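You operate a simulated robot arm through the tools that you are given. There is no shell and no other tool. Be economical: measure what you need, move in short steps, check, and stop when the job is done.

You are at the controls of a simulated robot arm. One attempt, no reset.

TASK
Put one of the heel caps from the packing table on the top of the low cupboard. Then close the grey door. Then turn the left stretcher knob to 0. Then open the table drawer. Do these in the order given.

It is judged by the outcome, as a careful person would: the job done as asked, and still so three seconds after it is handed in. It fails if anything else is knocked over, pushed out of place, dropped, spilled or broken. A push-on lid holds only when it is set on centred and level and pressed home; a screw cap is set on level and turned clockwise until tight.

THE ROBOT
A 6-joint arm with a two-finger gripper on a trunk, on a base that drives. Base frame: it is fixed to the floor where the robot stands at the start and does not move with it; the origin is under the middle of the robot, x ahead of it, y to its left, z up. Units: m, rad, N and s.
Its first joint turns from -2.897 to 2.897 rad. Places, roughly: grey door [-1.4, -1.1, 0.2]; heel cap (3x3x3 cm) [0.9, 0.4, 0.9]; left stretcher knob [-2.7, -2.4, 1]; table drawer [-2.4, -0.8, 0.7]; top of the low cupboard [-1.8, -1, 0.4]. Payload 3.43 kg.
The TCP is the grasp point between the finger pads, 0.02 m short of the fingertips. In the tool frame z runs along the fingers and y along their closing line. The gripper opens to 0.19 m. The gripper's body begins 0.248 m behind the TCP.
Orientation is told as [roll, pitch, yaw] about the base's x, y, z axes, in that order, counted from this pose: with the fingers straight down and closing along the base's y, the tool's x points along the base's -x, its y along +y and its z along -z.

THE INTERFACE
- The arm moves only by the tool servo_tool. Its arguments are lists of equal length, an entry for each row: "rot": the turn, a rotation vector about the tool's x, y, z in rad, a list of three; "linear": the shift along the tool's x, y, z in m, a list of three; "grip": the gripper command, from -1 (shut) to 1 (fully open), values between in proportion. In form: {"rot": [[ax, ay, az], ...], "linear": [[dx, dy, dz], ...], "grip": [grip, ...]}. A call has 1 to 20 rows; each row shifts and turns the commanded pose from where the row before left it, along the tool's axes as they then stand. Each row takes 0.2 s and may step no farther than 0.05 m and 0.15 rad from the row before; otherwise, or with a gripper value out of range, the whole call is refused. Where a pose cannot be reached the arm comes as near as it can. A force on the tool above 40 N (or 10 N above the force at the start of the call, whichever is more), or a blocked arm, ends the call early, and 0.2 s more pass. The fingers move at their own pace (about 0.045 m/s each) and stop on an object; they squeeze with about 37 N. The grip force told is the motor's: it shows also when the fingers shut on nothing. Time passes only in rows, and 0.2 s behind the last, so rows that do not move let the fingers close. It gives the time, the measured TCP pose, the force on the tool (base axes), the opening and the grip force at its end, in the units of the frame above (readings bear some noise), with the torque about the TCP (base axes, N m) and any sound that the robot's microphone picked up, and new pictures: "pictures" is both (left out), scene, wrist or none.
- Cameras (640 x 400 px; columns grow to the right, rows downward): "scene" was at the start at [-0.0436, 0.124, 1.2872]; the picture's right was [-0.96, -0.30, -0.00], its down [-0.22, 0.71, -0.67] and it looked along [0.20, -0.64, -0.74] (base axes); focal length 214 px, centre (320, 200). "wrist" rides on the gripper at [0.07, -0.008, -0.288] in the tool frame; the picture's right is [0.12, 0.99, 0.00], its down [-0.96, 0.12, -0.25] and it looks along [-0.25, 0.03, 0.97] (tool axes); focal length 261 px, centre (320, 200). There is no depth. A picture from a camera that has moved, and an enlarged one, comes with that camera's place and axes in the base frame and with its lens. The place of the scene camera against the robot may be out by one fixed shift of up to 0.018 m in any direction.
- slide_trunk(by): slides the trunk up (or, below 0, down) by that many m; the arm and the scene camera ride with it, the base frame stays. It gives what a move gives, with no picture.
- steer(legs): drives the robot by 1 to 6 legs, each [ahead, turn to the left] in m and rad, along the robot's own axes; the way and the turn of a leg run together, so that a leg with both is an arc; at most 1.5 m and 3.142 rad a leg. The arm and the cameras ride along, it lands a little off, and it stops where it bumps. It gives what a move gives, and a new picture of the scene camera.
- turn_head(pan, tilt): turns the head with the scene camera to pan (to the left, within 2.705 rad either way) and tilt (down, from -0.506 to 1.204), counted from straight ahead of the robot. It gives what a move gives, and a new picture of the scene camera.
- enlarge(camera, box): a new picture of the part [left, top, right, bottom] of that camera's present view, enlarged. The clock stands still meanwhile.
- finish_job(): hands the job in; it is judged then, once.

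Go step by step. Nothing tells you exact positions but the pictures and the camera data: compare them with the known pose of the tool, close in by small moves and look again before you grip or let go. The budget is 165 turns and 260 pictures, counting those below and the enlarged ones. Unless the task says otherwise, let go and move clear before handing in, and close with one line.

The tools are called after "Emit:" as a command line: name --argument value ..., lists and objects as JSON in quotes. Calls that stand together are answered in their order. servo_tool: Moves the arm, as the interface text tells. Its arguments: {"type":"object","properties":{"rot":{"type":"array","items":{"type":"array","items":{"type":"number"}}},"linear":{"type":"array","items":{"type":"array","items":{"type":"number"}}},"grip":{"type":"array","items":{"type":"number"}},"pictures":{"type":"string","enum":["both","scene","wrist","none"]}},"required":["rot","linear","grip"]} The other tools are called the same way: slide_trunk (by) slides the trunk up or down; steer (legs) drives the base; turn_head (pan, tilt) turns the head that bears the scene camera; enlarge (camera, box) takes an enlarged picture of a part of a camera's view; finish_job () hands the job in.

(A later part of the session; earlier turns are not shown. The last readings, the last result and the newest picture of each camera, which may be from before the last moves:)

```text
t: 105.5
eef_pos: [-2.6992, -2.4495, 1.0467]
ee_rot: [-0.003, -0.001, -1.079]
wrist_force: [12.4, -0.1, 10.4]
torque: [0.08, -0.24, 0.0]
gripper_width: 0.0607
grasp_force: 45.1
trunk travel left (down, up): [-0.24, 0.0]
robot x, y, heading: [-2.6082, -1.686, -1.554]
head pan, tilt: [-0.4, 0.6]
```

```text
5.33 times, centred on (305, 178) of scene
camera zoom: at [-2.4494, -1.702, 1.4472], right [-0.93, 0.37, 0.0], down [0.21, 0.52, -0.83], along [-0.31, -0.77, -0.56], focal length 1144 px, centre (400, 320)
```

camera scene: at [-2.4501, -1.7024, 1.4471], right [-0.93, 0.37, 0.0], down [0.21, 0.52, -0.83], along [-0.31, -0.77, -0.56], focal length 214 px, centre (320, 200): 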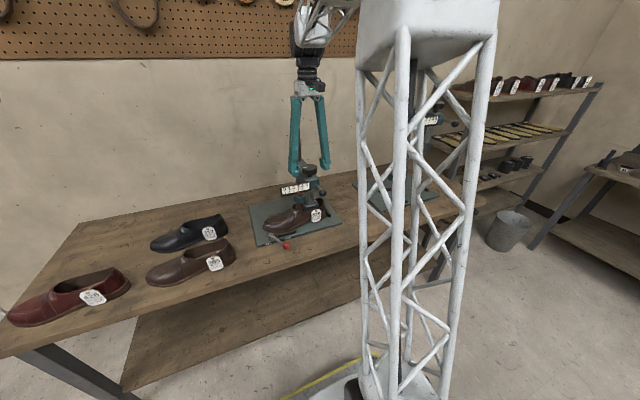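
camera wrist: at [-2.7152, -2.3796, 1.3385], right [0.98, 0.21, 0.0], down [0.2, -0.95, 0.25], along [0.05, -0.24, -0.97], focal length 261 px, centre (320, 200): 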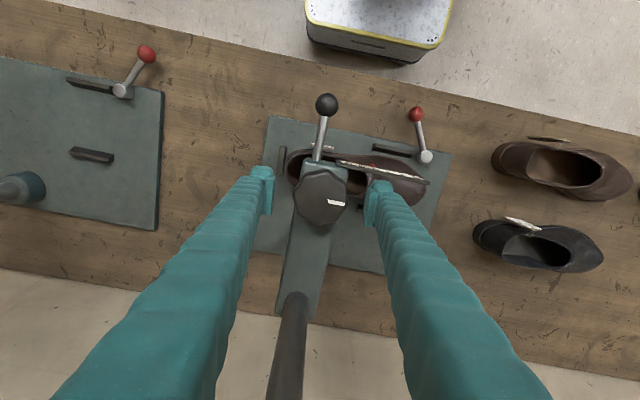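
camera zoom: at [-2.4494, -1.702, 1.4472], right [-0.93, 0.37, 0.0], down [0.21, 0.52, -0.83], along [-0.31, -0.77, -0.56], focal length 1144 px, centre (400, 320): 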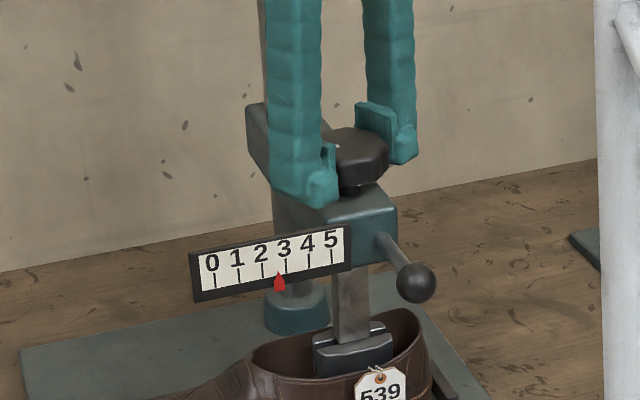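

Counter-clockwise lowers the reading (about 0.3 per 0.4 rad). Continuing.

Emit:
servo_tool --rot '[[0, 0, -0.11], [0, 0, -0.11], [0, 0, -0.11], [0, 0, -0.11], [0, 0, -0.11], [0, 0, -0.11], [0, 0, -0.11], [0, 0, -0.11], [0, 0, -0.11], [0, 0, -0.11], [0, 0, 0]]' --linear '[[0, 0, -0.001], [0, 0, 0], [0, 0, 0], [0, 0, 0], [0, 0, 0], [0, 0, 0], [0, 0, 0], [0, 0, 0], [0, 0, 0], [0, 0, 0], [0, 0, 0]]' --grip '[-1, -1, -1, -1, -1, -1, -1, -1, -1, -1, -1]' --pictures "none"

Emit:
enlarge --camera "scene" --box '[260, 140, 350, 215]'

```text
t: 107.9
eef_pos: [-2.6992, -2.4495, 1.0475]
ee_rot: [-0.002, 0.002, 0.019]
wrist_force: [11.0, 5.1, -3.4]
torque: [0.12, -0.06, 0.02]
gripper_width: 0.0599
grasp_force: 45.3
trunk travel left (down, up): [-0.24, 0.0]
robot x, y, heading: [-2.6105, -1.6842, -1.556]
head pan, tilt: [-0.4, 0.6]
```

```text
5.33 times, centred on (305, 178) of scene
camera zoom: at [-2.4494, -1.7023, 1.4471], right [-0.93, 0.37, 0.0], down [0.21, 0.52, -0.83], along [-0.31, -0.77, -0.56], focal length 1144 px, centre (400, 320)
```

zoom: 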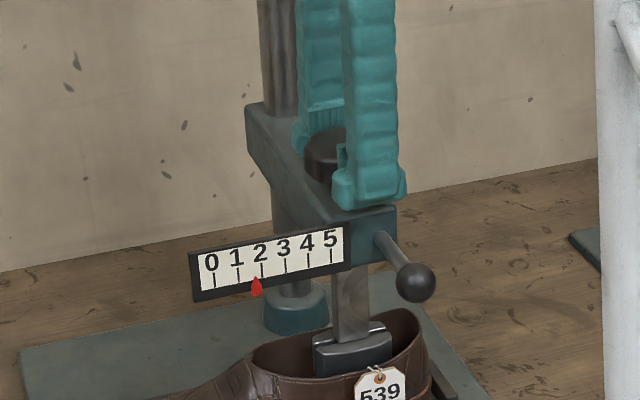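

About 1.2 rad per division; pointer at ~1.8. Continuing within wrist range.

Emit:
servo_tool --rot '[[0, 0, -0.11], [0, 0, -0.11], [0, 0, -0.11], [0, 0, -0.11], [0, 0, -0.11], [0, 0, -0.11], [0, 0, -0.11], [0, 0, -0.11], [0, 0, -0.11], [0, 0, -0.11], [0, 0, -0.11], [0, 0, 0]]' --linear '[[0, 0, 0], [0, 0, 0], [0, 0, 0], [0, 0, 0], [0, 0, 0], [0, 0, 0], [0, 0, 0], [0, 0, 0], [0, 0, 0], [0, 0, 0], [0, 0, 0], [0, 0, 0]]' --grip '[-1, -1, -1, -1, -1, -1, -1, -1, -1, -1, -1, -1]' --pictures "none"

Emit:
enlarge --camera "scene" --box '[260, 140, 350, 215]'

```text
t: 110.5
eef_pos: [-2.6992, -2.4501, 1.0485]
ee_rot: [0.001, 0.003, 1.232]
wrist_force: [6.6, -16.0, 0.0]
torque: [-0.09, -0.03, 0.02]
gripper_width: 0.0602
grasp_force: 45.1
trunk travel left (down, up): [-0.24, 0.0]
robot x, y, heading: [-2.6086, -1.6804, -1.553]
head pan, tilt: [-0.4, 0.6]
```

```text
5.33 times, centred on (305, 178) of scene
camera zoom: at [-2.4495, -1.7031, 1.4471], right [-0.93, 0.37, 0.0], down [0.21, 0.52, -0.82], along [-0.31, -0.77, -0.57], focal length 1144 px, centre (400, 320)
```

zoom: 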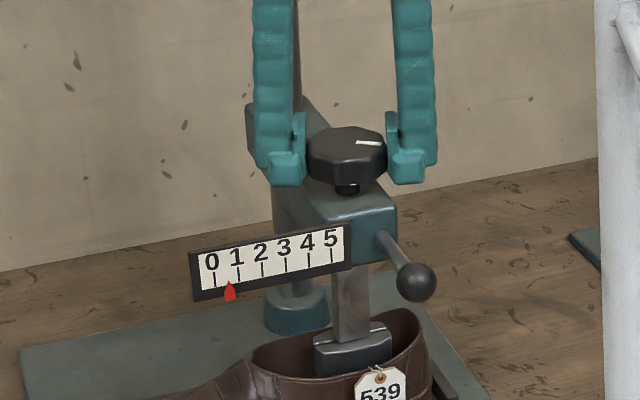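

Pointer at ~0.65. Releasing, re-gripping with the wrist wound back, then finishing.

Emit:
servo_tool --rot '[[0, 0, 0], [0, 0, 0], [0, 0, 0], [0, 0, 0.14], [0, 0, 0.14], [0, 0, 0.14], [0, 0, 0.14], [0, 0, 0.14], [0, 0, 0.14], [0, 0, 0.14], [0, 0, 0], [0, 0, 0], [0, 0, 0], [0, 0, 0]]' --linear '[[0, 0, 0], [0, 0, 0], [0, 0, 0], [0, 0, 0], [0, 0, 0], [0, 0, 0], [0, 0, 0], [0, 0, 0], [0, 0, 0], [0, 0, 0], [0, 0, 0], [0, 0, 0], [0, 0, 0], [0, 0, 0]]' --grip '[-0.2, 0, 0.05, 0.05, 0.05, 0.05, 0.05, 0.05, 0.05, 0.05, -0.3, -0.6, -1, -1]' --pictures "none"

Emit:
enlarge --camera "scene" --box '[260, 140, 350, 215]'

```text
t: 113.5
eef_pos: [-2.6999, -2.4496, 1.0479]
ee_rot: [-0.001, 0.001, 0.248]
wrist_force: [0.2, 0.8, 0.6]
torque: [0.03, -0.03, -0.01]
gripper_width: 0.0607
grasp_force: 42.0
trunk travel left (down, up): [-0.24, 0.0]
robot x, y, heading: [-2.6038, -1.6815, -1.549]
head pan, tilt: [-0.4, 0.6]
```

```text
5.33 times, centred on (305, 178) of scene
camera zoom: at [-2.4497, -1.7024, 1.4471], right [-0.93, 0.37, 0.0], down [0.21, 0.52, -0.83], along [-0.31, -0.77, -0.56], focal length 1144 px, centre (400, 320)
```

zoom: 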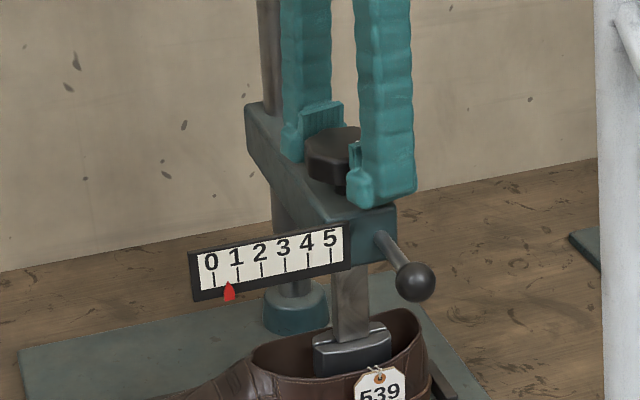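

Emit:
servo_tool --rot '[[0, 0, -0.1], [0, 0, -0.1], [0, 0, -0.1], [0, 0, -0.1], [0, 0, -0.1], [0, 0, -0.1], [0, 0, 0]]' --linear '[[0, 0, 0], [0, 0, 0], [0, 0, 0], [0, 0, 0], [0, 0, 0], [0, 0, 0], [0, 0, 0]]' --grip '[-1, -1, -1, -1, -1, -1, -1]' --pictures "none"

Emit:
enlarge --camera "scene" --box '[280, 170, 320, 205]'

```text
t: 115.1
eef_pos: [-2.7005, -2.4509, 1.0488]
ee_rot: [0.0, 0.003, 0.852]
wrist_force: [1.9, -8.2, 2.4]
torque: [-0.04, -0.04, -0.95]
gripper_width: 0.0608
grasp_force: 44.7
trunk travel left (down, up): [-0.24, 0.0]
robot x, y, heading: [-2.6095, -1.6888, -1.555]
head pan, tilt: [-0.4, 0.6]
```

```text
11.43 times, centred on (300, 188) of scene
camera zoom: at [-2.4496, -1.7026, 1.4472], right [-0.93, 0.37, 0.0], down [0.21, 0.52, -0.82], along [-0.31, -0.77, -0.57], focal length 2451 px, centre (549, 343)
```

zoom: 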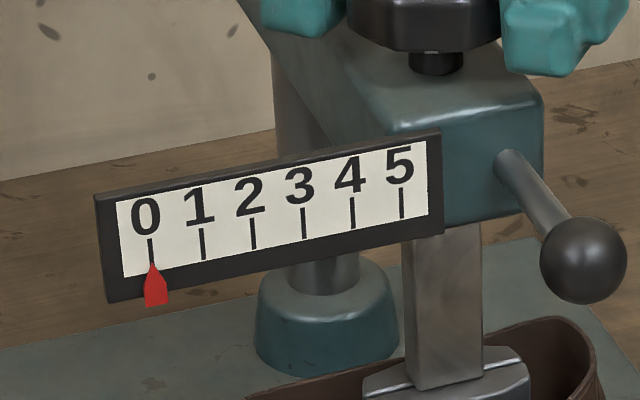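

The pointer is at 0 and the torque rose — it is at its end stop. Releasing and rising.

Emit:
servo_tool --rot '[[0, 0, 0], [0, 0, 0], [0, 0, 0], [0, 0, 0], [0, 0, 0], [0, 0, 0], [0, 0, 0], [0, 0, 0], [0, 0, 0]]' --linear '[[0, 0, 0], [0, 0, 0], [0, 0, 0], [0, 0, 0], [0, 0, -0.04], [0, 0, -0.045], [0, 0, -0.045], [0, 0, -0.045], [-0.04, 0, 0]]' --grip '[-0.2, 0, 0.05, 0.05, 0.05, 0.05, 0.05, 0.05, 0.05]' --pictures "none"

Emit:
enlarge --camera "scene" --box '[280, 160, 330, 205]'

```text
t: 117.1
eef_pos: [-2.6732, -2.4216, 1.2224]
ee_rot: [0.001, 0.0, 0.848]
wrist_force: [-0.3, -1.1, -1.2]
torque: [0.24, -0.15, 0.0]
gripper_width: 0.0997
grasp_force: 0.1
trunk travel left (down, up): [-0.24, 0.0]
robot x, y, heading: [-2.6089, -1.6844, -1.552]
head pan, tilt: [-0.4, 0.6]
```

```text
8.89 times, centred on (305, 182) of scene
camera zoom: at [-2.4502, -1.7032, 1.4472], right [-0.93, 0.37, 0.0], down [0.21, 0.52, -0.82], along [-0.31, -0.76, -0.57], focal length 1906 px, centre (453, 356)
```

zoom: 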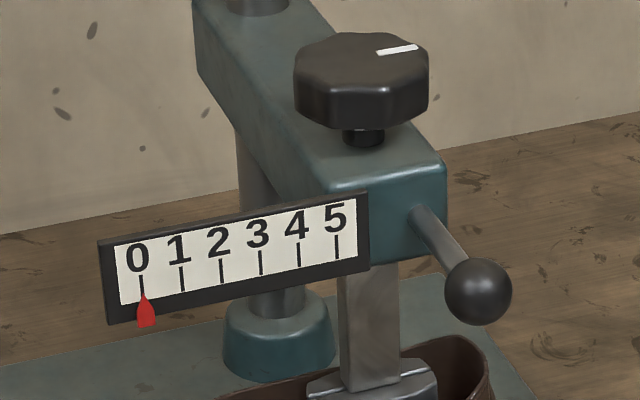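

The knob is at 0. Retracting the arm and looking behind for the table drawer.

Emit:
servo_tool --rot '[[0, 0, 0], [0, 0, 0], [0, 0, 0], [0, 0, 0], [0, 0, 0], [0, 0, 0]]' --linear '[[-0.035, 0.03, 0], [-0.035, 0.03, 0], [-0.035, 0.03, 0], [-0.035, 0.03, 0], [-0.035, 0.03, 0], [-0.035, 0.03, 0]]' --grip '[-1, -1, -1, -1, -1, -1]' --pictures "none"

Emit:
turn_head --pan 2.7 --tilt 0.7

Emit:
turn_head --pan -2.7 --tilt 0.7

```text
t: 118.5
eef_pos: [-2.6684, -2.1409, 1.2219]
ee_rot: [0.002, 0.001, 0.845]
wrist_force: [-0.2, -1.7, -0.3]
torque: [0.28, -0.02, -0.01]
gripper_width: 0.0
grasp_force: 22.5
trunk travel left (down, up): [-0.24, 0.0]
robot x, y, heading: [-2.6082, -1.6819, -1.559]
head pan, tilt: [-0.4, 0.6]
```

```text
t: 121.1
eef_pos: [-2.6668, -2.1414, 1.2227]
ee_rot: [0.0, 0.003, 0.847]
wrist_force: [0.0, -0.4, -0.7]
torque: [0.0, -0.02, -0.02]
gripper_width: 0.0001
grasp_force: 33.9
trunk travel left (down, up): [-0.24, 0.0]
robot x, y, heading: [-2.608, -1.6875, -1.553]
head pan, tilt: [2.7, 0.7]
camera scene: at [-2.3817, -1.5429, 1.4385], right [0.91, -0.41, 0.0], down [-0.27, -0.59, -0.76], along [0.32, 0.7, -0.64], focal length 214 px, centre (320, 200)
```

scene: 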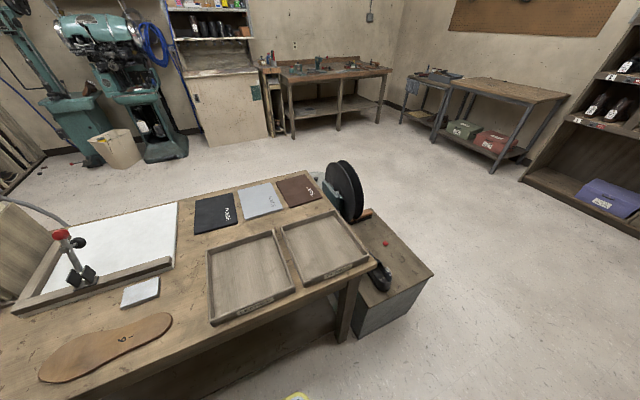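

```text
t: 125.3
eef_pos: [-2.6664, -2.1411, 1.2232]
ee_rot: [0.0, 0.002, 0.848]
wrist_force: [-0.3, 0.8, 0.3]
torque: [0.0, -0.01, -0.01]
gripper_width: 0.0003
grasp_force: 34.5
trunk travel left (down, up): [-0.24, 0.0]
robot x, y, heading: [-2.6079, -1.6832, -1.55]
head pan, tilt: [-2.7, 0.7]
camera scene: at [-2.4682, -1.688, 1.4387], right [-0.8, 0.61, 0.0], down [0.39, 0.51, -0.77], along [-0.46, -0.61, -0.64], focal length 214 px, centre (320, 200)
```

scene: 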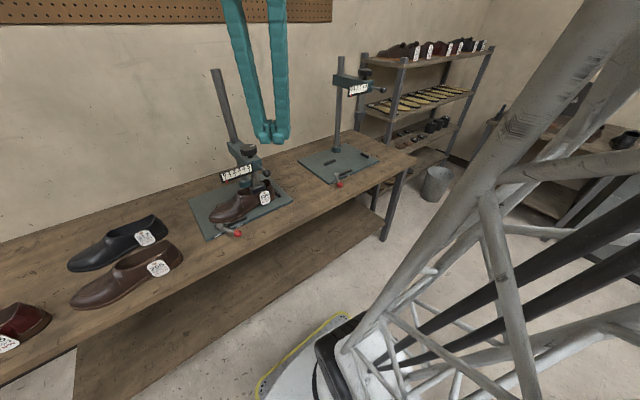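

I see the packing/inspection table behind me, but no drawer front yet. Checking its near side more closely.

Emit:
turn_head --pan 2.7 --tilt 1.0

Emit:
turn_head --pan 2.1 --tilt 0.7

```text
t: 129.5
eef_pos: [-2.6671, -2.1407, 1.2235]
ee_rot: [0.001, 0.001, 0.85]
wrist_force: [0.1, -0.1, 0.0]
torque: [0.01, 0.0, -0.02]
gripper_width: 0.0
grasp_force: 34.2
trunk travel left (down, up): [-0.24, 0.0]
robot x, y, heading: [-2.6037, -1.6844, -1.554]
head pan, tilt: [2.7, 1.0]
camera scene: at [-2.388, -1.5568, 1.4151], right [0.91, -0.41, 0.0], down [-0.35, -0.77, -0.54], along [0.22, 0.49, -0.84], focal length 214 px, centre (320, 200)
```

scene: 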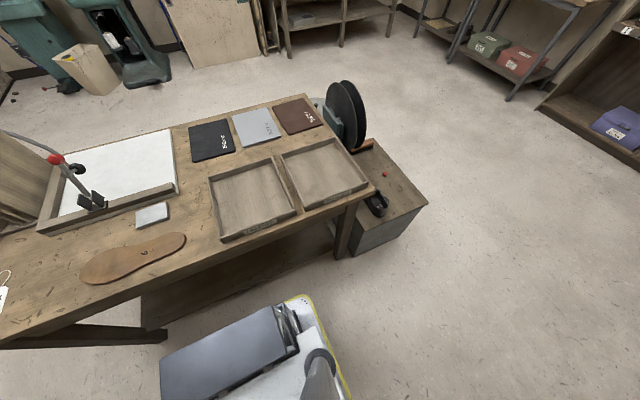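

```text
t: 130.5
eef_pos: [-2.6666, -2.1391, 1.2242]
ee_rot: [0.001, 0.001, 0.848]
wrist_force: [0.2, 0.5, -0.2]
torque: [0.01, 0.0, -0.03]
gripper_width: 0.0
grasp_force: 34.7
trunk travel left (down, up): [-0.24, 0.0]
robot x, y, heading: [-2.6078, -1.6865, -1.554]
head pan, tilt: [2.1, 0.7]
camera scene: at [-2.3441, -1.5762, 1.4384], right [0.52, -0.85, 0.0], down [-0.55, -0.34, -0.76], along [0.65, 0.4, -0.64], focal length 214 px, centre (320, 200)
```

scene: 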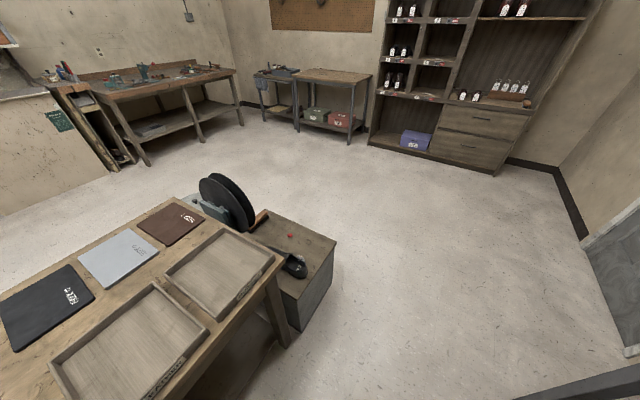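

The table's near side and the cupboard end show no drawer, so it's likely on the far (+y) side. I'll drive round: out of the aisle, past the cupboard, and along the far side of the bucket.

Emit:
steer --legs '[[0, 1.55], [1.5, 0], [0, 1.571]]'

Emit:
turn_head --pan 0.8 --tilt 0.6

```text
t: 146.1
eef_pos: [-1.0385, -1.2356, 1.2228]
ee_rot: [0.0, 0.0, -2.269]
wrist_force: [0.7, 0.0, 0.2]
torque: [0.02, -0.02, 0.0]
gripper_width: 0.0
grasp_force: 34.4
trunk travel left (down, up): [-0.24, 0.0]
robot x, y, heading: [-1.0915, -1.6969, 1.612]
head pan, tilt: [2.1, 0.7]
camera scene: at [-1.3623, -1.8061, 1.4385], right [-0.54, 0.84, 0.0], down [0.54, 0.35, -0.76], along [-0.64, -0.41, -0.64], focal length 214 px, centre (320, 200)
```

scene: 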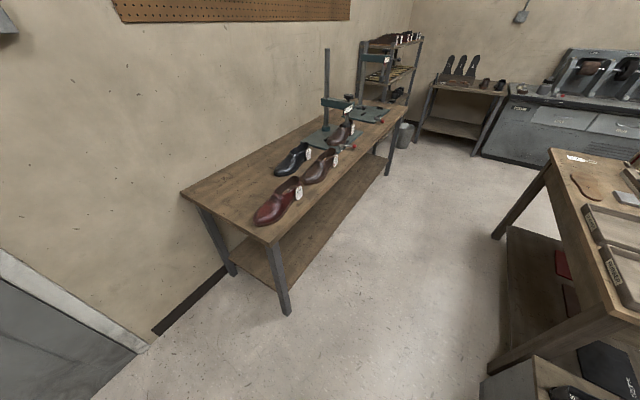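

```text
t: 147.6
eef_pos: [-1.0393, -1.2365, 1.223]
ee_rot: [-0.001, 0.002, -2.268]
wrist_force: [0.6, 0.5, -0.6]
torque: [0.0, -0.02, -0.01]
gripper_width: 0.0
grasp_force: 33.8
trunk travel left (down, up): [-0.24, 0.0]
robot x, y, heading: [-1.0868, -1.6927, 1.614]
head pan, tilt: [0.799, 0.6]
camera scene: at [-1.3566, -1.7014, 1.4471], right [0.67, 0.75, 0.0], down [0.42, -0.38, -0.83], along [-0.62, 0.55, -0.56], focal length 214 px, centre (320, 200)
```

scene: 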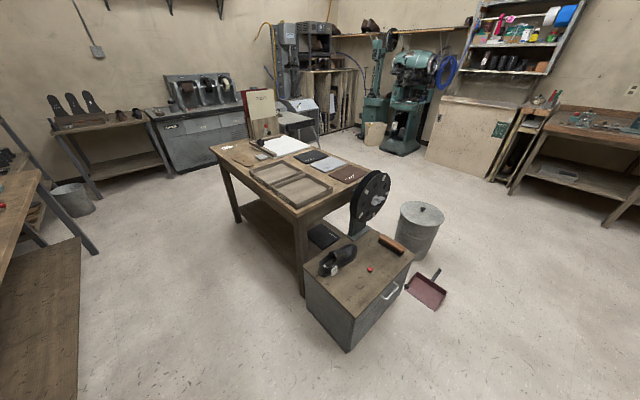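

Clear view. I'll steer slightly right to clear the dustpan, drive up, then turn left along the table's far side.

Emit:
steer --legs '[[0, -0.1], [1.2, 0], [0.95, 0], [0, 1.627]]'

Emit:
turn_head --pan 0.2 --tilt 0.6

```text
t: 163.0
eef_pos: [-1.3757, 0.5432, 1.2236]
ee_rot: [0.0, 0.001, -0.763]
wrist_force: [1.3, 0.2, 0.0]
torque: [-0.02, 0.01, -0.01]
gripper_width: 0.0
grasp_force: 34.4
trunk travel left (down, up): [-0.24, 0.0]
robot x, y, heading: [-0.9239, 0.4658, 3.116]
head pan, tilt: [0.799, 0.6]
camera scene: at [-0.9375, 0.2042, 1.4471], right [-0.7, 0.71, 0.0], down [0.4, 0.4, -0.83], along [-0.59, -0.58, -0.56], focal length 214 px, centre (320, 200)
```

scene: 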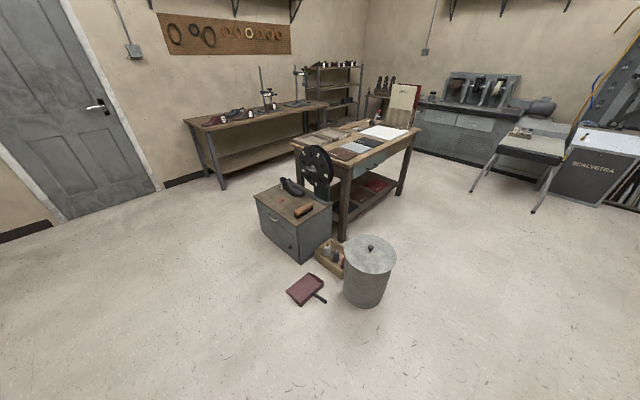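

```text
t: 164.0
eef_pos: [-1.3758, 0.5428, 1.2238]
ee_rot: [0.001, 0.003, -0.764]
wrist_force: [-0.2, -0.2, -0.4]
torque: [0.0, -0.03, 0.01]
gripper_width: 0.0
grasp_force: 34.4
trunk travel left (down, up): [-0.24, 0.0]
robot x, y, heading: [-0.9248, 0.4686, 3.121]
head pan, tilt: [0.201, 0.6]
camera scene: at [-0.9614, 0.2504, 1.4471], right [-0.18, 0.98, 0.0], down [0.56, 0.1, -0.83], along [-0.81, -0.15, -0.56], focal length 214 px, centre (320, 200)
```

scene: 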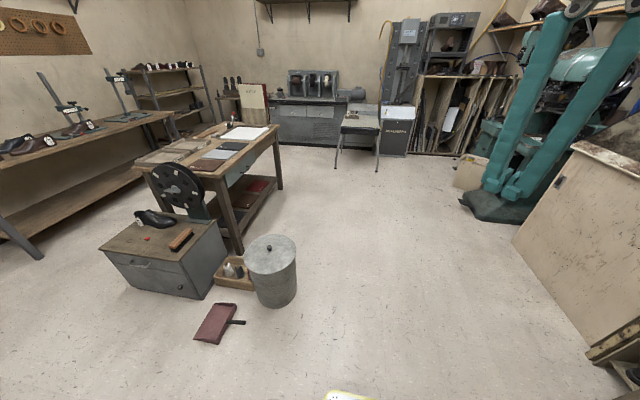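

The cupboard door is shut and the cap is there; the drawer front shows on the table's +y side. Zooming in.

Emit:
enlarge --camera "scene" --box '[180, 100, 300, 260]'

Emit:
enlarge --camera "scene" --box '[90, 190, 250, 310]'

```text
2.50 times, centred on (240, 180) of scene
camera zoom: at [-0.9614, 0.2504, 1.4471], right [-0.18, 0.98, 0.0], down [0.56, 0.1, -0.83], along [-0.81, -0.15, -0.56], focal length 536 px, centre (520, 250)
```

zoom: 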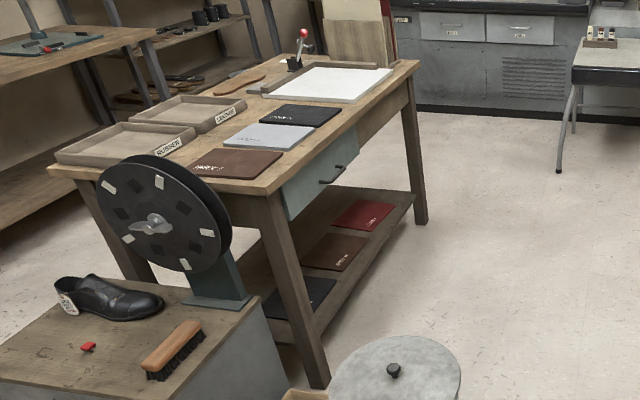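

```text
3.33 times, centred on (170, 250) of scene
camera zoom: at [-0.9614, 0.2504, 1.4471], right [-0.18, 0.98, 0.0], down [0.56, 0.1, -0.83], along [-0.81, -0.15, -0.56], focal length 715 px, centre (820, 33)
```

zoom: 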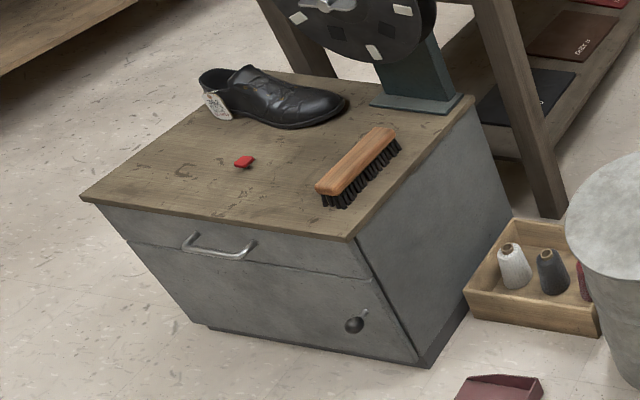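

The drawer front is on the +y side, with a horizontal bar handle near (-2.35, -0.58, 0.70). Driving there and facing it.

Emit:
steer --legs '[[1.42, 0], [0, 1.58], [0.2, 0]]'

Emit:
turn_head --pan 0.0 --tilt 0.75

```text
t: 176.4
eef_pos: [-2.4379, -0.1646, 1.2226]
ee_rot: [0.001, 0.001, 0.834]
wrist_force: [-0.2, 0.6, 0.5]
torque: [-0.05, 0.02, -0.02]
gripper_width: 0.0
grasp_force: 34.5
trunk travel left (down, up): [-0.24, 0.0]
robot x, y, heading: [-2.3721, 0.2873, -1.567]
head pan, tilt: [0.201, 0.6]
camera scene: at [-2.1614, 0.2648, 1.4471], right [-0.98, -0.2, 0.0], down [-0.11, 0.55, -0.83], along [0.17, -0.81, -0.56], focal length 214 px, centre (320, 200)
```

scene: 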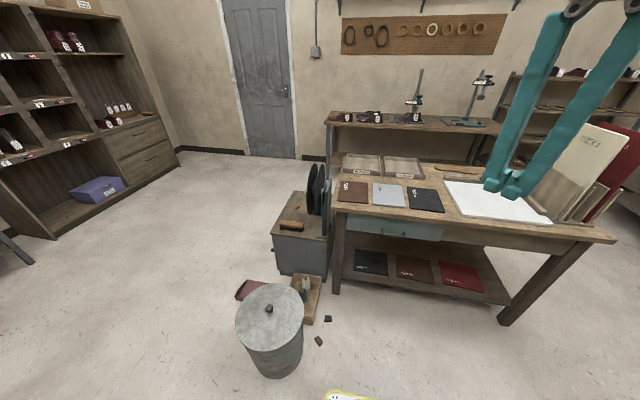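

```text
t: 177.2
eef_pos: [-2.4381, -0.1637, 1.222]
ee_rot: [0.001, 0.003, 0.833]
wrist_force: [1.3, 0.5, -0.2]
torque: [0.04, -0.01, 0.0]
gripper_width: 0.0
grasp_force: 33.8
trunk travel left (down, up): [-0.24, 0.0]
robot x, y, heading: [-2.37, 0.2886, -1.572]
head pan, tilt: [0.0, 0.75]
camera scene: at [-2.179, 0.2684, 1.4343], right [-1.0, 0.0, 0.0], down [0.0, 0.68, -0.73], along [0.0, -0.73, -0.68], focal length 214 px, centre (320, 200)
```

scene: 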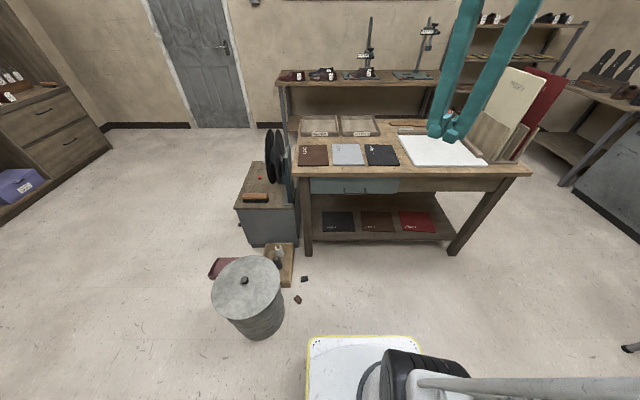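

Emit:
enlarge --camera "scene" --box '[290, 150, 420, 230]'

```text
4.92 times, centred on (355, 190) of scene
camera zoom: at [-2.179, 0.2684, 1.4343], right [-1.0, 0.0, 0.0], down [0.0, 0.68, -0.73], along [0.0, -0.73, -0.68], focal length 1056 px, centre (148, 249)
```

zoom: 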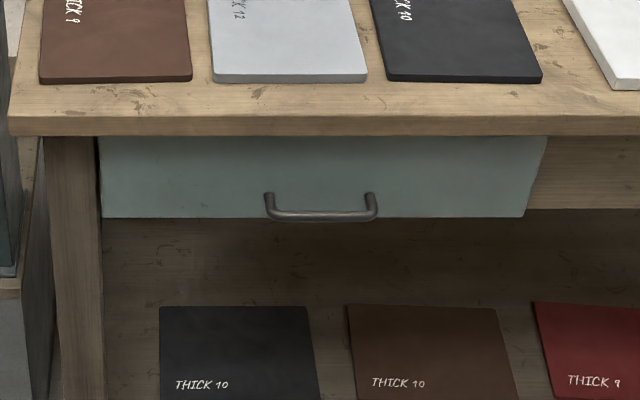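

Handle is a U-bar about 0.11 m wide. I'll square the tool, extend, and tilt it so the fingers point toward the drawer, opening vertically.

Emit:
servo_tool --rot '[[0, 0, 0.14], [0, 0, 0.14], [0, 0, 0.14], [0, 0, 0.14], [0, 0, 0.14], [0, 0, 0.133], [0, 0, 0], [0, 0, 0], [0, 0, 0], [0, 0, 0], [0, 0, 0]]' --linear '[[0, 0, 0], [0, 0, 0], [0, 0, 0], [0, 0, 0], [0, 0, 0], [0, 0, 0], [-0.0152, -0.045, 0], [-0.0152, -0.045, 0], [-0.0152, -0.045, 0], [-0.0152, -0.045, 0], [-0.0152, -0.045, 0]]' --grip '[-1, -1, -1, -1, -1, -1, -0.3, -0.3, -0.3, -0.3, -0.3]' --pictures "none"

Emit:
servo_tool --rot '[[0.15, 0, 0], [0.15, 0, 0], [0.15, 0, 0], [0.15, 0, 0], [0.15, 0, 0], [0.15, 0, 0], [0.15, 0, 0], [0.15, 0, 0]]' --linear '[[0, 0, 0], [0, 0, 0], [0, 0, 0], [0, 0, 0], [0, 0, 0], [0, 0, 0], [0, 0, 0], [0, 0, 0]]' --grip '[-0.3, -0.3, -0.3, -0.3, -0.3, -0.3, -0.3, -0.3]'

```text
t: 179.6
eef_pos: [-2.3613, -0.3916, 1.2224]
ee_rot: [-0.002, 0.002, -0.002]
wrist_force: [-0.1, 1.0, -0.3]
torque: [-0.21, 0.0, 0.04]
gripper_width: 0.0664
grasp_force: 0.1
trunk travel left (down, up): [-0.24, 0.0]
robot x, y, heading: [-2.3761, 0.2933, -1.573]
head pan, tilt: [0.0, 0.75]
```

```text
t: 181.4
eef_pos: [-2.3534, -0.3893, 1.2234]
ee_rot: [-1.158, -0.007, 0.022]
wrist_force: [-1.1, 0.8, 1.1]
torque: [0.0, -0.01, -0.02]
gripper_width: 0.0664
grasp_force: 0.1
out of reach, approached as far as the arm can: row 8
trunk travel left (down, up): [-0.24, 0.0]
robot x, y, heading: [-2.3715, 0.2901, -1.573]
head pan, tilt: [0.0, 0.75]
camera scene: at [-2.1791, 0.2684, 1.4343], right [-1.0, 0.0, 0.0], down [0.0, 0.68, -0.73], along [0.0, -0.73, -0.68], focal length 214 px, centre (320, 200)
camera wrist: at [-2.431, -0.131, 1.3449], right [-0.12, 0.4, -0.91], down [0.96, 0.29, 0.0], along [0.27, -0.87, -0.41], focal length 261 px, centre (320, 200)
```

scene: 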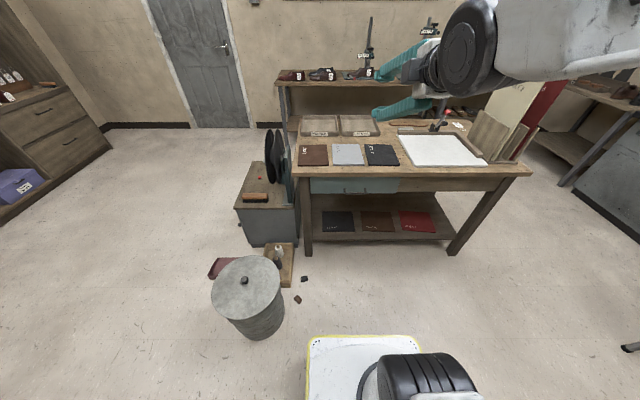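
wrist: 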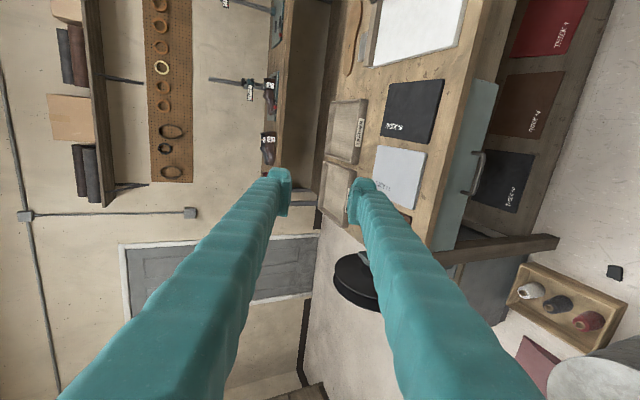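

Triangulation puts the handle near (-2.365, -0.58, 0.68). Lowering the trunk and arm to that height, still well in front.

Emit:
slide_trunk --by -0.24

Emit:
servo_tool --rot '[[0, 0, 0], [0, 0, 0], [0, 0, 0], [0, 0, 0], [0, 0, 0]]' --linear '[[0, 0.0403, 0.0176], [0, 0.0403, 0.0176], [0, 0.0403, 0.0176], [0, 0.0403, 0.0176], [0, 0.0403, 0.0176]]' --grip '[-0.3, -0.3, -0.3, -0.3, -0.3]'

```text
t: 183.9
eef_pos: [-2.3539, -0.3899, 0.9833]
ee_rot: [-1.158, -0.007, 0.019]
wrist_force: [-0.2, 0.9, -0.7]
torque: [0.0, -0.01, -0.01]
gripper_width: 0.0665
grasp_force: 0.0
trunk travel left (down, up): [0.0, 0.24]
robot x, y, heading: [-2.3694, 0.291, -1.572]
head pan, tilt: [0.0, 0.75]
```

```text
t: 185.1
eef_pos: [-2.3505, -0.4391, 0.834]
ee_rot: [-1.147, -0.006, 0.018]
wrist_force: [0.1, 0.2, 0.4]
torque: [0.0, 0.03, 0.0]
gripper_width: 0.0666
grasp_force: 0.0
out of reach, approached as far as the arm can: row 3, 4, 5
trunk travel left (down, up): [0.0, 0.24]
robot x, y, heading: [-2.3722, 0.2889, -1.57]
head pan, tilt: [0.0, 0.75]
camera scene: at [-2.1791, 0.2689, 1.1942], right [-1.0, 0.0, 0.0], down [0.0, 0.68, -0.73], along [0.0, -0.73, -0.68], focal length 214 px, centre (320, 200)
camera wrist: at [-2.4274, -0.1816, 0.9593], right [-0.12, 0.41, -0.91], down [0.96, 0.29, 0.0], along [0.27, -0.87, -0.42], focal length 261 px, centre (320, 200)
```

scene: 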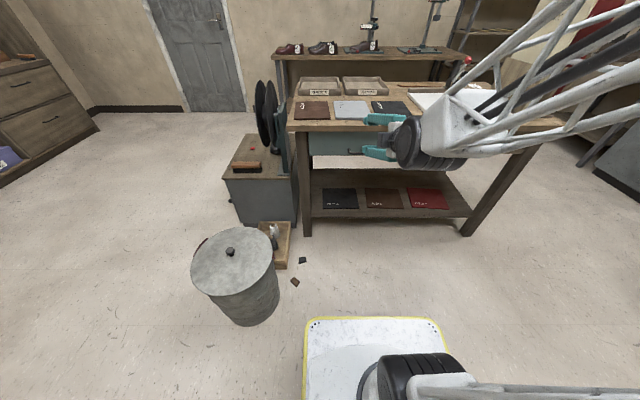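
wrist: 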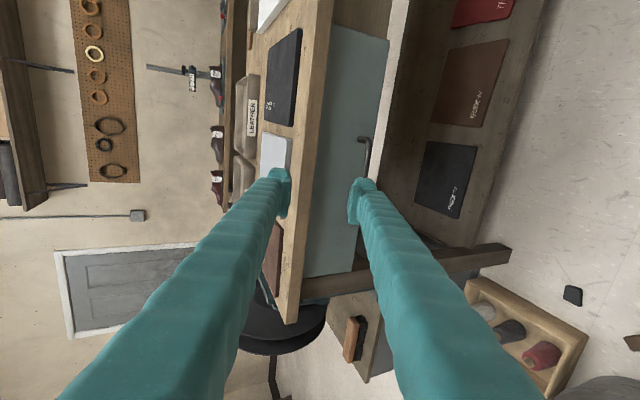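

The arm is folded too tightly here; I'll back the robot 0.2 m for room.

Emit:
steer --legs '[[-0.2, 0]]'

Emit:
servo_tool --rot '[[0, 0, 0], [0, 0, 0], [0, 0, 0], [0, 0, 0]]' --linear '[[0, 0.03, 0.03], [0, 0.03, 0.03], [0, 0.03, 0.03], [0, 0, 0]]' --grip '[-0.3, -0.3, -0.3, -0.3]'

```text
t: 186.7
eef_pos: [-2.3506, -0.2364, 0.8336]
ee_rot: [-1.147, -0.007, 0.017]
wrist_force: [0.6, 0.3, 0.0]
torque: [-0.03, 0.02, 0.02]
gripper_width: 0.0664
grasp_force: 0.1
trunk travel left (down, up): [0.0, 0.24]
robot x, y, heading: [-2.3712, 0.4914, -1.568]
head pan, tilt: [0.0, 0.75]
camera scene: at [-2.1791, 0.4708, 1.1942], right [-1.0, 0.0, 0.0], down [0.0, 0.68, -0.73], along [0.0, -0.73, -0.68], focal length 214 px, centre (320, 200)
```

scene: 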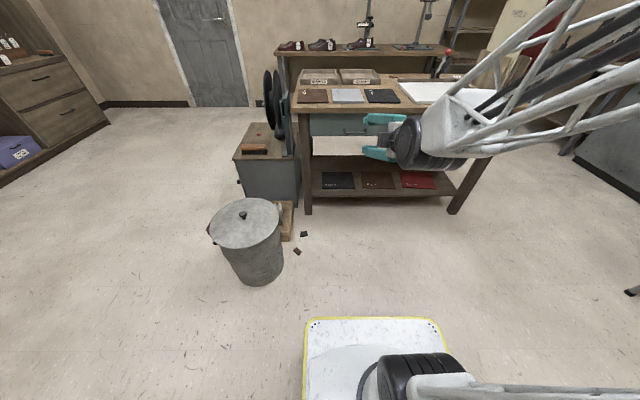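

```text
t: 187.7
eef_pos: [-2.3489, -0.3184, 0.7496]
ee_rot: [-1.14, -0.006, 0.017]
wrist_force: [-0.5, -1.0, 0.2]
torque: [0.0, -0.04, 0.01]
gripper_width: 0.0662
grasp_force: 0.1
out of reach, approached as far as the arm can: row 1, 2, 3
trunk travel left (down, up): [0.0, 0.24]
robot x, y, heading: [-2.3738, 0.4937, -1.57]
head pan, tilt: [0.0, 0.75]
camera scene: at [-2.1791, 0.4708, 1.1942], right [-1.0, 0.0, 0.0], down [0.0, 0.68, -0.73], along [0.0, -0.73, -0.68], focal length 214 px, centre (320, 200)
camera wrist: at [-2.4266, -0.0626, 0.876], right [-0.12, 0.41, -0.9], down [0.96, 0.29, 0.01], along [0.26, -0.86, -0.43], focal length 261 px, centre (320, 200)
```

scene: 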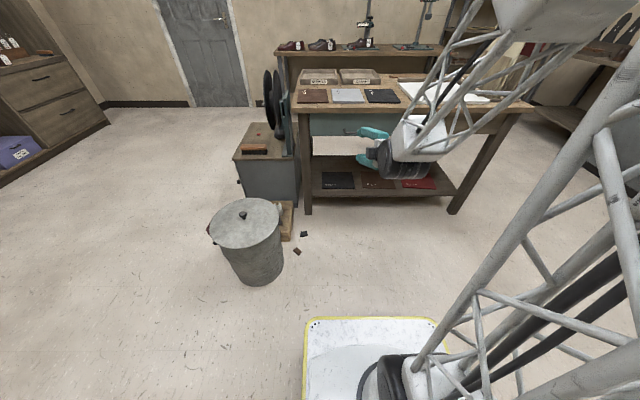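
wrist: 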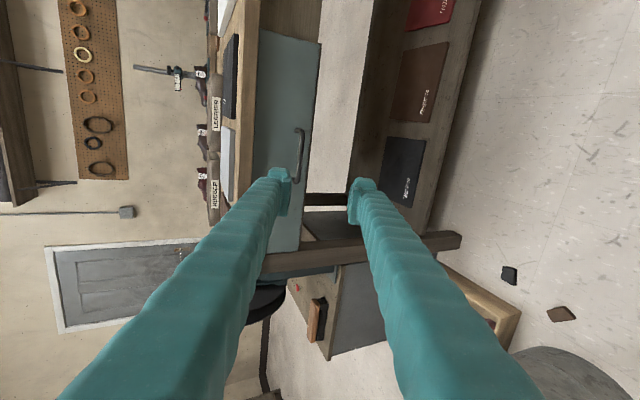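

Handle pinned at about (-2.369, -0.580, 0.681). Lining up and advancing most of the way.

Emit:
servo_tool --rot '[[0, 0, 0], [0, 0, 0], [0, 0, 0], [0, 0, 0], [0, 0, 0], [0, 0, 0]]' --linear '[[0.01, -0.024, 0], [0.011, -0.023, 0], [0, 0, 0.04], [0, 0, 0.04], [0, 0, 0.04], [0, 0, 0.04]]' --grip '[-0.3, -0.3, -0.3, -0.3, -0.3, -0.3]'

Emit:
enlarge --camera "wrist" --box '[240, 100, 400, 230]'

```text
t: 189.1
eef_pos: [-2.3679, -0.4844, 0.7257]
ee_rot: [-1.147, -0.006, 0.017]
wrist_force: [-0.4, 0.9, 0.3]
torque: [0.14, -0.02, -0.01]
gripper_width: 0.0666
grasp_force: 0.0
trunk travel left (down, up): [0.0, 0.24]
robot x, y, heading: [-2.3717, 0.4921, -1.573]
head pan, tilt: [0.0, 0.75]
camera scene: at [-2.1791, 0.4713, 1.1943], right [-1.0, 0.0, 0.0], down [0.0, 0.68, -0.73], along [0.0, -0.73, -0.68], focal length 214 px, centre (320, 200)
camera wrist: at [-2.4453, -0.228, 0.8506], right [-0.12, 0.41, -0.91], down [0.96, 0.29, 0.0], along [0.26, -0.87, -0.42], focal length 261 px, centre (320, 200)
```

scene: 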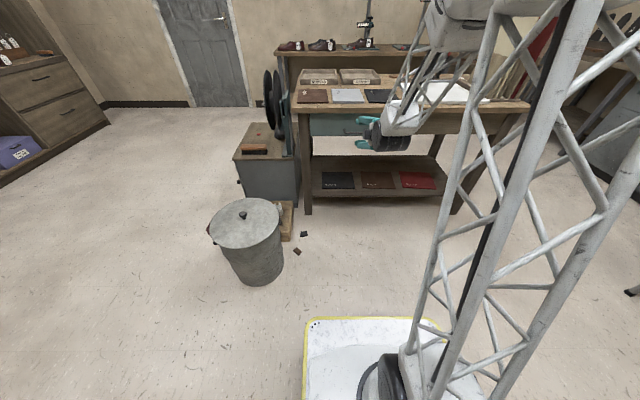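
wrist: 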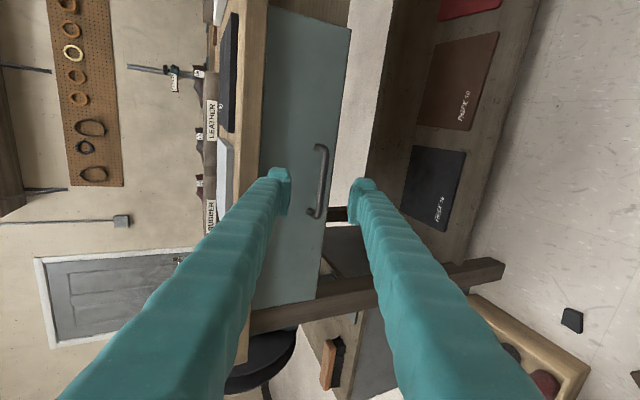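

```text
3.08 times, centred on (320, 165) of wrist
camera zoom: at [-2.4453, -0.228, 0.8506], right [-0.12, 0.41, -0.91], down [0.96, 0.29, 0.0], along [0.26, -0.87, -0.42], focal length 802 px, centre (320, 308)
```

zoom: 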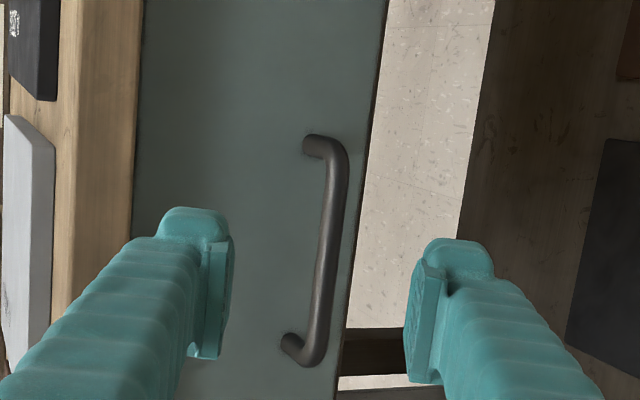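

The bar is straight between the fingers. Advancing 95 mm along the fingers and closing on it.

Emit:
servo_tool --rot '[[0, 0, 0], [0, 0, 0], [0, 0, 0], [0, 0, 0]]' --linear '[[0, 0, 0.035], [0, 0, 0.035], [0, 0, 0.025], [0, 0, 0]]' --grip '[-0.3, -0.3, -0.3, -0.3]' --pictures "none"

Emit:
enlarge --camera "wrist" --box '[240, 100, 400, 230]'

Emit:
enlarge --camera "scene" --box '[320, 90, 420, 170]'

```text
t: 190.1
eef_pos: [-2.3662, -0.5719, 0.6905]
ee_rot: [-1.147, -0.006, 0.018]
wrist_force: [-0.2, 0.0, 0.1]
torque: [-0.01, 0.01, 0.0]
gripper_width: 0.0664
grasp_force: 0.1
trunk travel left (down, up): [0.0, 0.24]
robot x, y, heading: [-2.3698, 0.4937, -1.571]
head pan, tilt: [0.0, 0.75]
```

```text
3.08 times, centred on (320, 165) of wrist
camera zoom: at [-2.4432, -0.3145, 0.8145], right [-0.12, 0.41, -0.91], down [0.96, 0.29, 0.0], along [0.26, -0.87, -0.42], focal length 802 px, centre (320, 308)
```

zoom: 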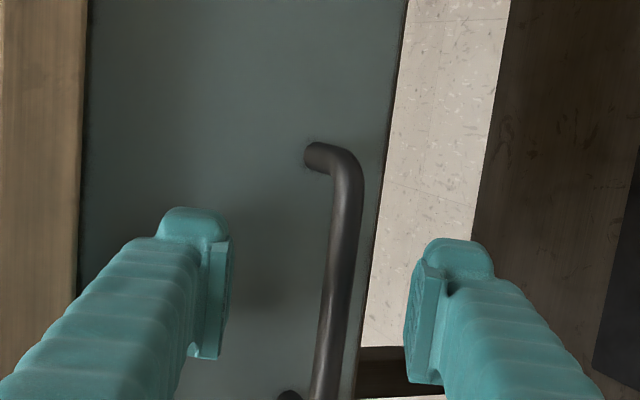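

```text
5.00 times, centred on (370, 130) of scene
camera zoom: at [-2.1791, 0.4707, 1.1942], right [-1.0, 0.0, 0.0], down [0.0, 0.68, -0.73], along [0.0, -0.73, -0.68], focal length 1072 px, centre (70, 550)
```

zoom: 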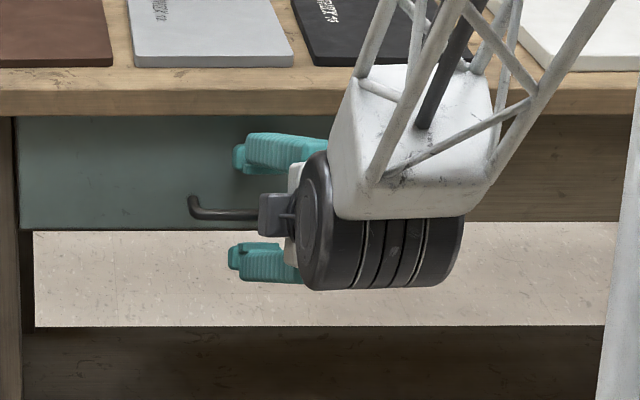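

Bar is between the pads; small centring then closing.

Emit:
servo_tool --rot '[[0, 0, 0], [0, 0, 0], [0, 0, 0], [0, 0, 0], [0, 0, 0], [0, 0, 0]]' --linear '[[0.005, 0.006, 0.004], [0, 0, 0], [0, 0, 0], [0, 0, 0], [0, 0, 0], [0, 0, 0]]' --grip '[-0.3, -0.6, -0.8, -1, -1, -1]' --pictures "wrist"

```text
t: 191.5
eef_pos: [-2.3708, -0.5735, 0.6817]
ee_rot: [-1.146, -0.006, 0.018]
wrist_force: [-0.5, 7.2, 1.1]
torque: [0.02, 0.87, 0.39]
gripper_width: 0.0058
grasp_force: 39.4
trunk travel left (down, up): [0.0, 0.24]
robot x, y, heading: [-2.3722, 0.494, -1.567]
head pan, tilt: [0.0, 0.75]
camera wrist: at [-2.4476, -0.3153, 0.8074], right [-0.12, 0.41, -0.91], down [0.96, 0.29, 0.0], along [0.26, -0.87, -0.42], focal length 261 px, centre (320, 200)
```

wrist: 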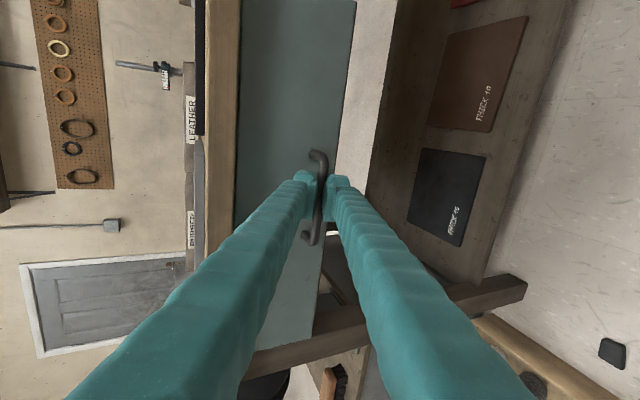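

The bar is gripped. Pulling the drawer out along +y.

Emit:
servo_tool --rot '[[0, 0, 0], [0, 0, 0], [0, 0, 0], [0, 0, 0], [0, 0, 0]]' --linear '[[0, 0.0082, -0.0182], [0, 0.0123, -0.0273], [0, 0.0123, -0.0273], [0, 0.0123, -0.0273], [0, 0, 0]]' --grip '[-1, -1, -1, -1, -1]'

```text
t: 192.7
eef_pos: [-2.373, -0.462, 0.6818]
ee_rot: [-1.146, -0.006, 0.017]
wrist_force: [0.8, -0.2, -0.5]
torque: [-0.02, 0.0, -0.04]
gripper_width: 0.0
grasp_force: 35.1
trunk travel left (down, up): [0.0, 0.24]
robot x, y, heading: [-2.3702, 0.4916, -1.576]
head pan, tilt: [0.0, 0.75]
camera scene: at [-2.1791, 0.4706, 1.1942], right [-1.0, 0.0, 0.0], down [0.0, 0.68, -0.73], along [0.0, -0.73, -0.68], focal length 214 px, centre (320, 200)
camera wrist: at [-2.4495, -0.2034, 0.8073], right [-0.12, 0.41, -0.91], down [0.96, 0.29, 0.0], along [0.26, -0.87, -0.42], focal length 261 px, centre (320, 200)
```

scene: 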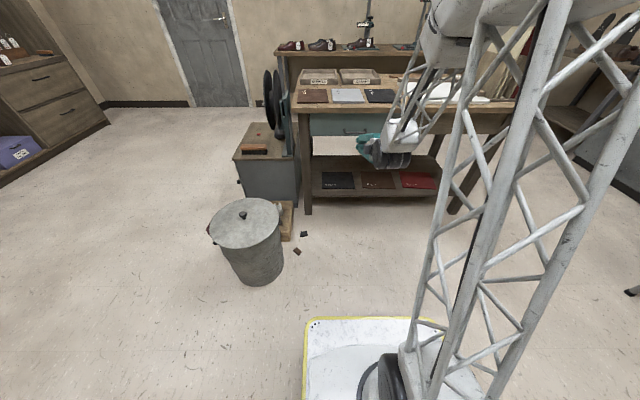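
wrist: 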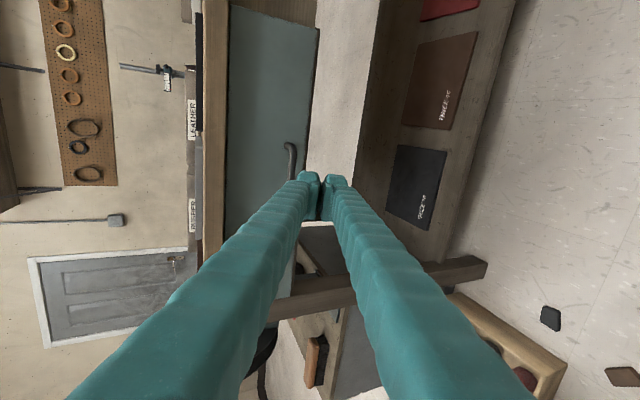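

It slipped off — the grip was only at the fingertips. Looking again, to grip deeper.

Emit:
servo_tool --rot '[[0, 0, 0], [0, 0, 0], [0, 0, 0], [0, 0, 0]]' --linear '[[0, 0, -0.02], [0, 0, 0], [0, 0, 0], [0, 0, 0]]' --grip '[-0.5, -0.3, -0.3, -0.3]' --pictures "none"

Emit:
enlarge --camera "wrist" --box '[240, 100, 400, 230]'

Emit:
enlarge --camera "scene" --box '[290, 80, 420, 170]'

```text
t: 193.7
eef_pos: [-2.3734, -0.4409, 0.6902]
ee_rot: [-1.148, -0.007, 0.017]
wrist_force: [0.0, 0.0, 0.0]
torque: [0.0, 0.01, -0.01]
gripper_width: 0.0662
grasp_force: 0.0
trunk travel left (down, up): [0.0, 0.24]
robot x, y, heading: [-2.3729, 0.4935, -1.574]
head pan, tilt: [0.0, 0.75]
```

```text
3.08 times, centred on (320, 165) of wrist
camera zoom: at [-2.4502, -0.1844, 0.8152], right [-0.12, 0.41, -0.91], down [0.96, 0.29, 0.0], along [0.26, -0.87, -0.42], focal length 802 px, centre (320, 308)
```

zoom: 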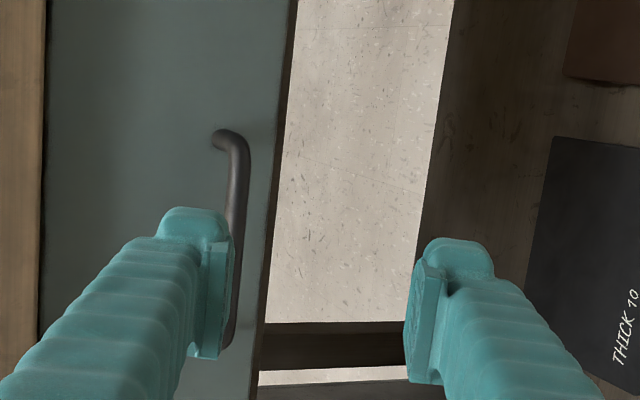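

```text
4.44 times, centred on (355, 125) of scene
camera zoom: at [-2.1791, 0.4707, 1.1942], right [-1.0, 0.0, 0.0], down [0.0, 0.68, -0.73], along [0.0, -0.73, -0.68], focal length 953 px, centre (164, 533)
```

zoom: 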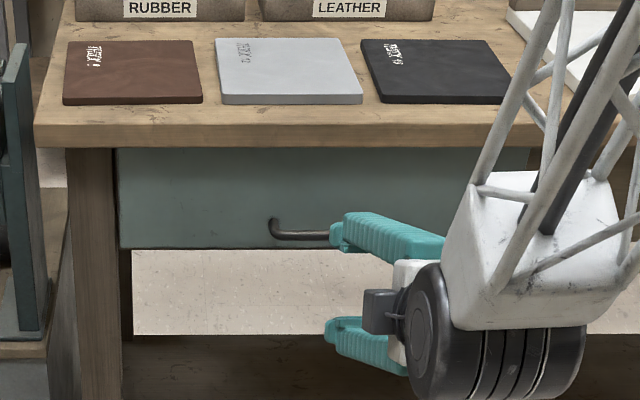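

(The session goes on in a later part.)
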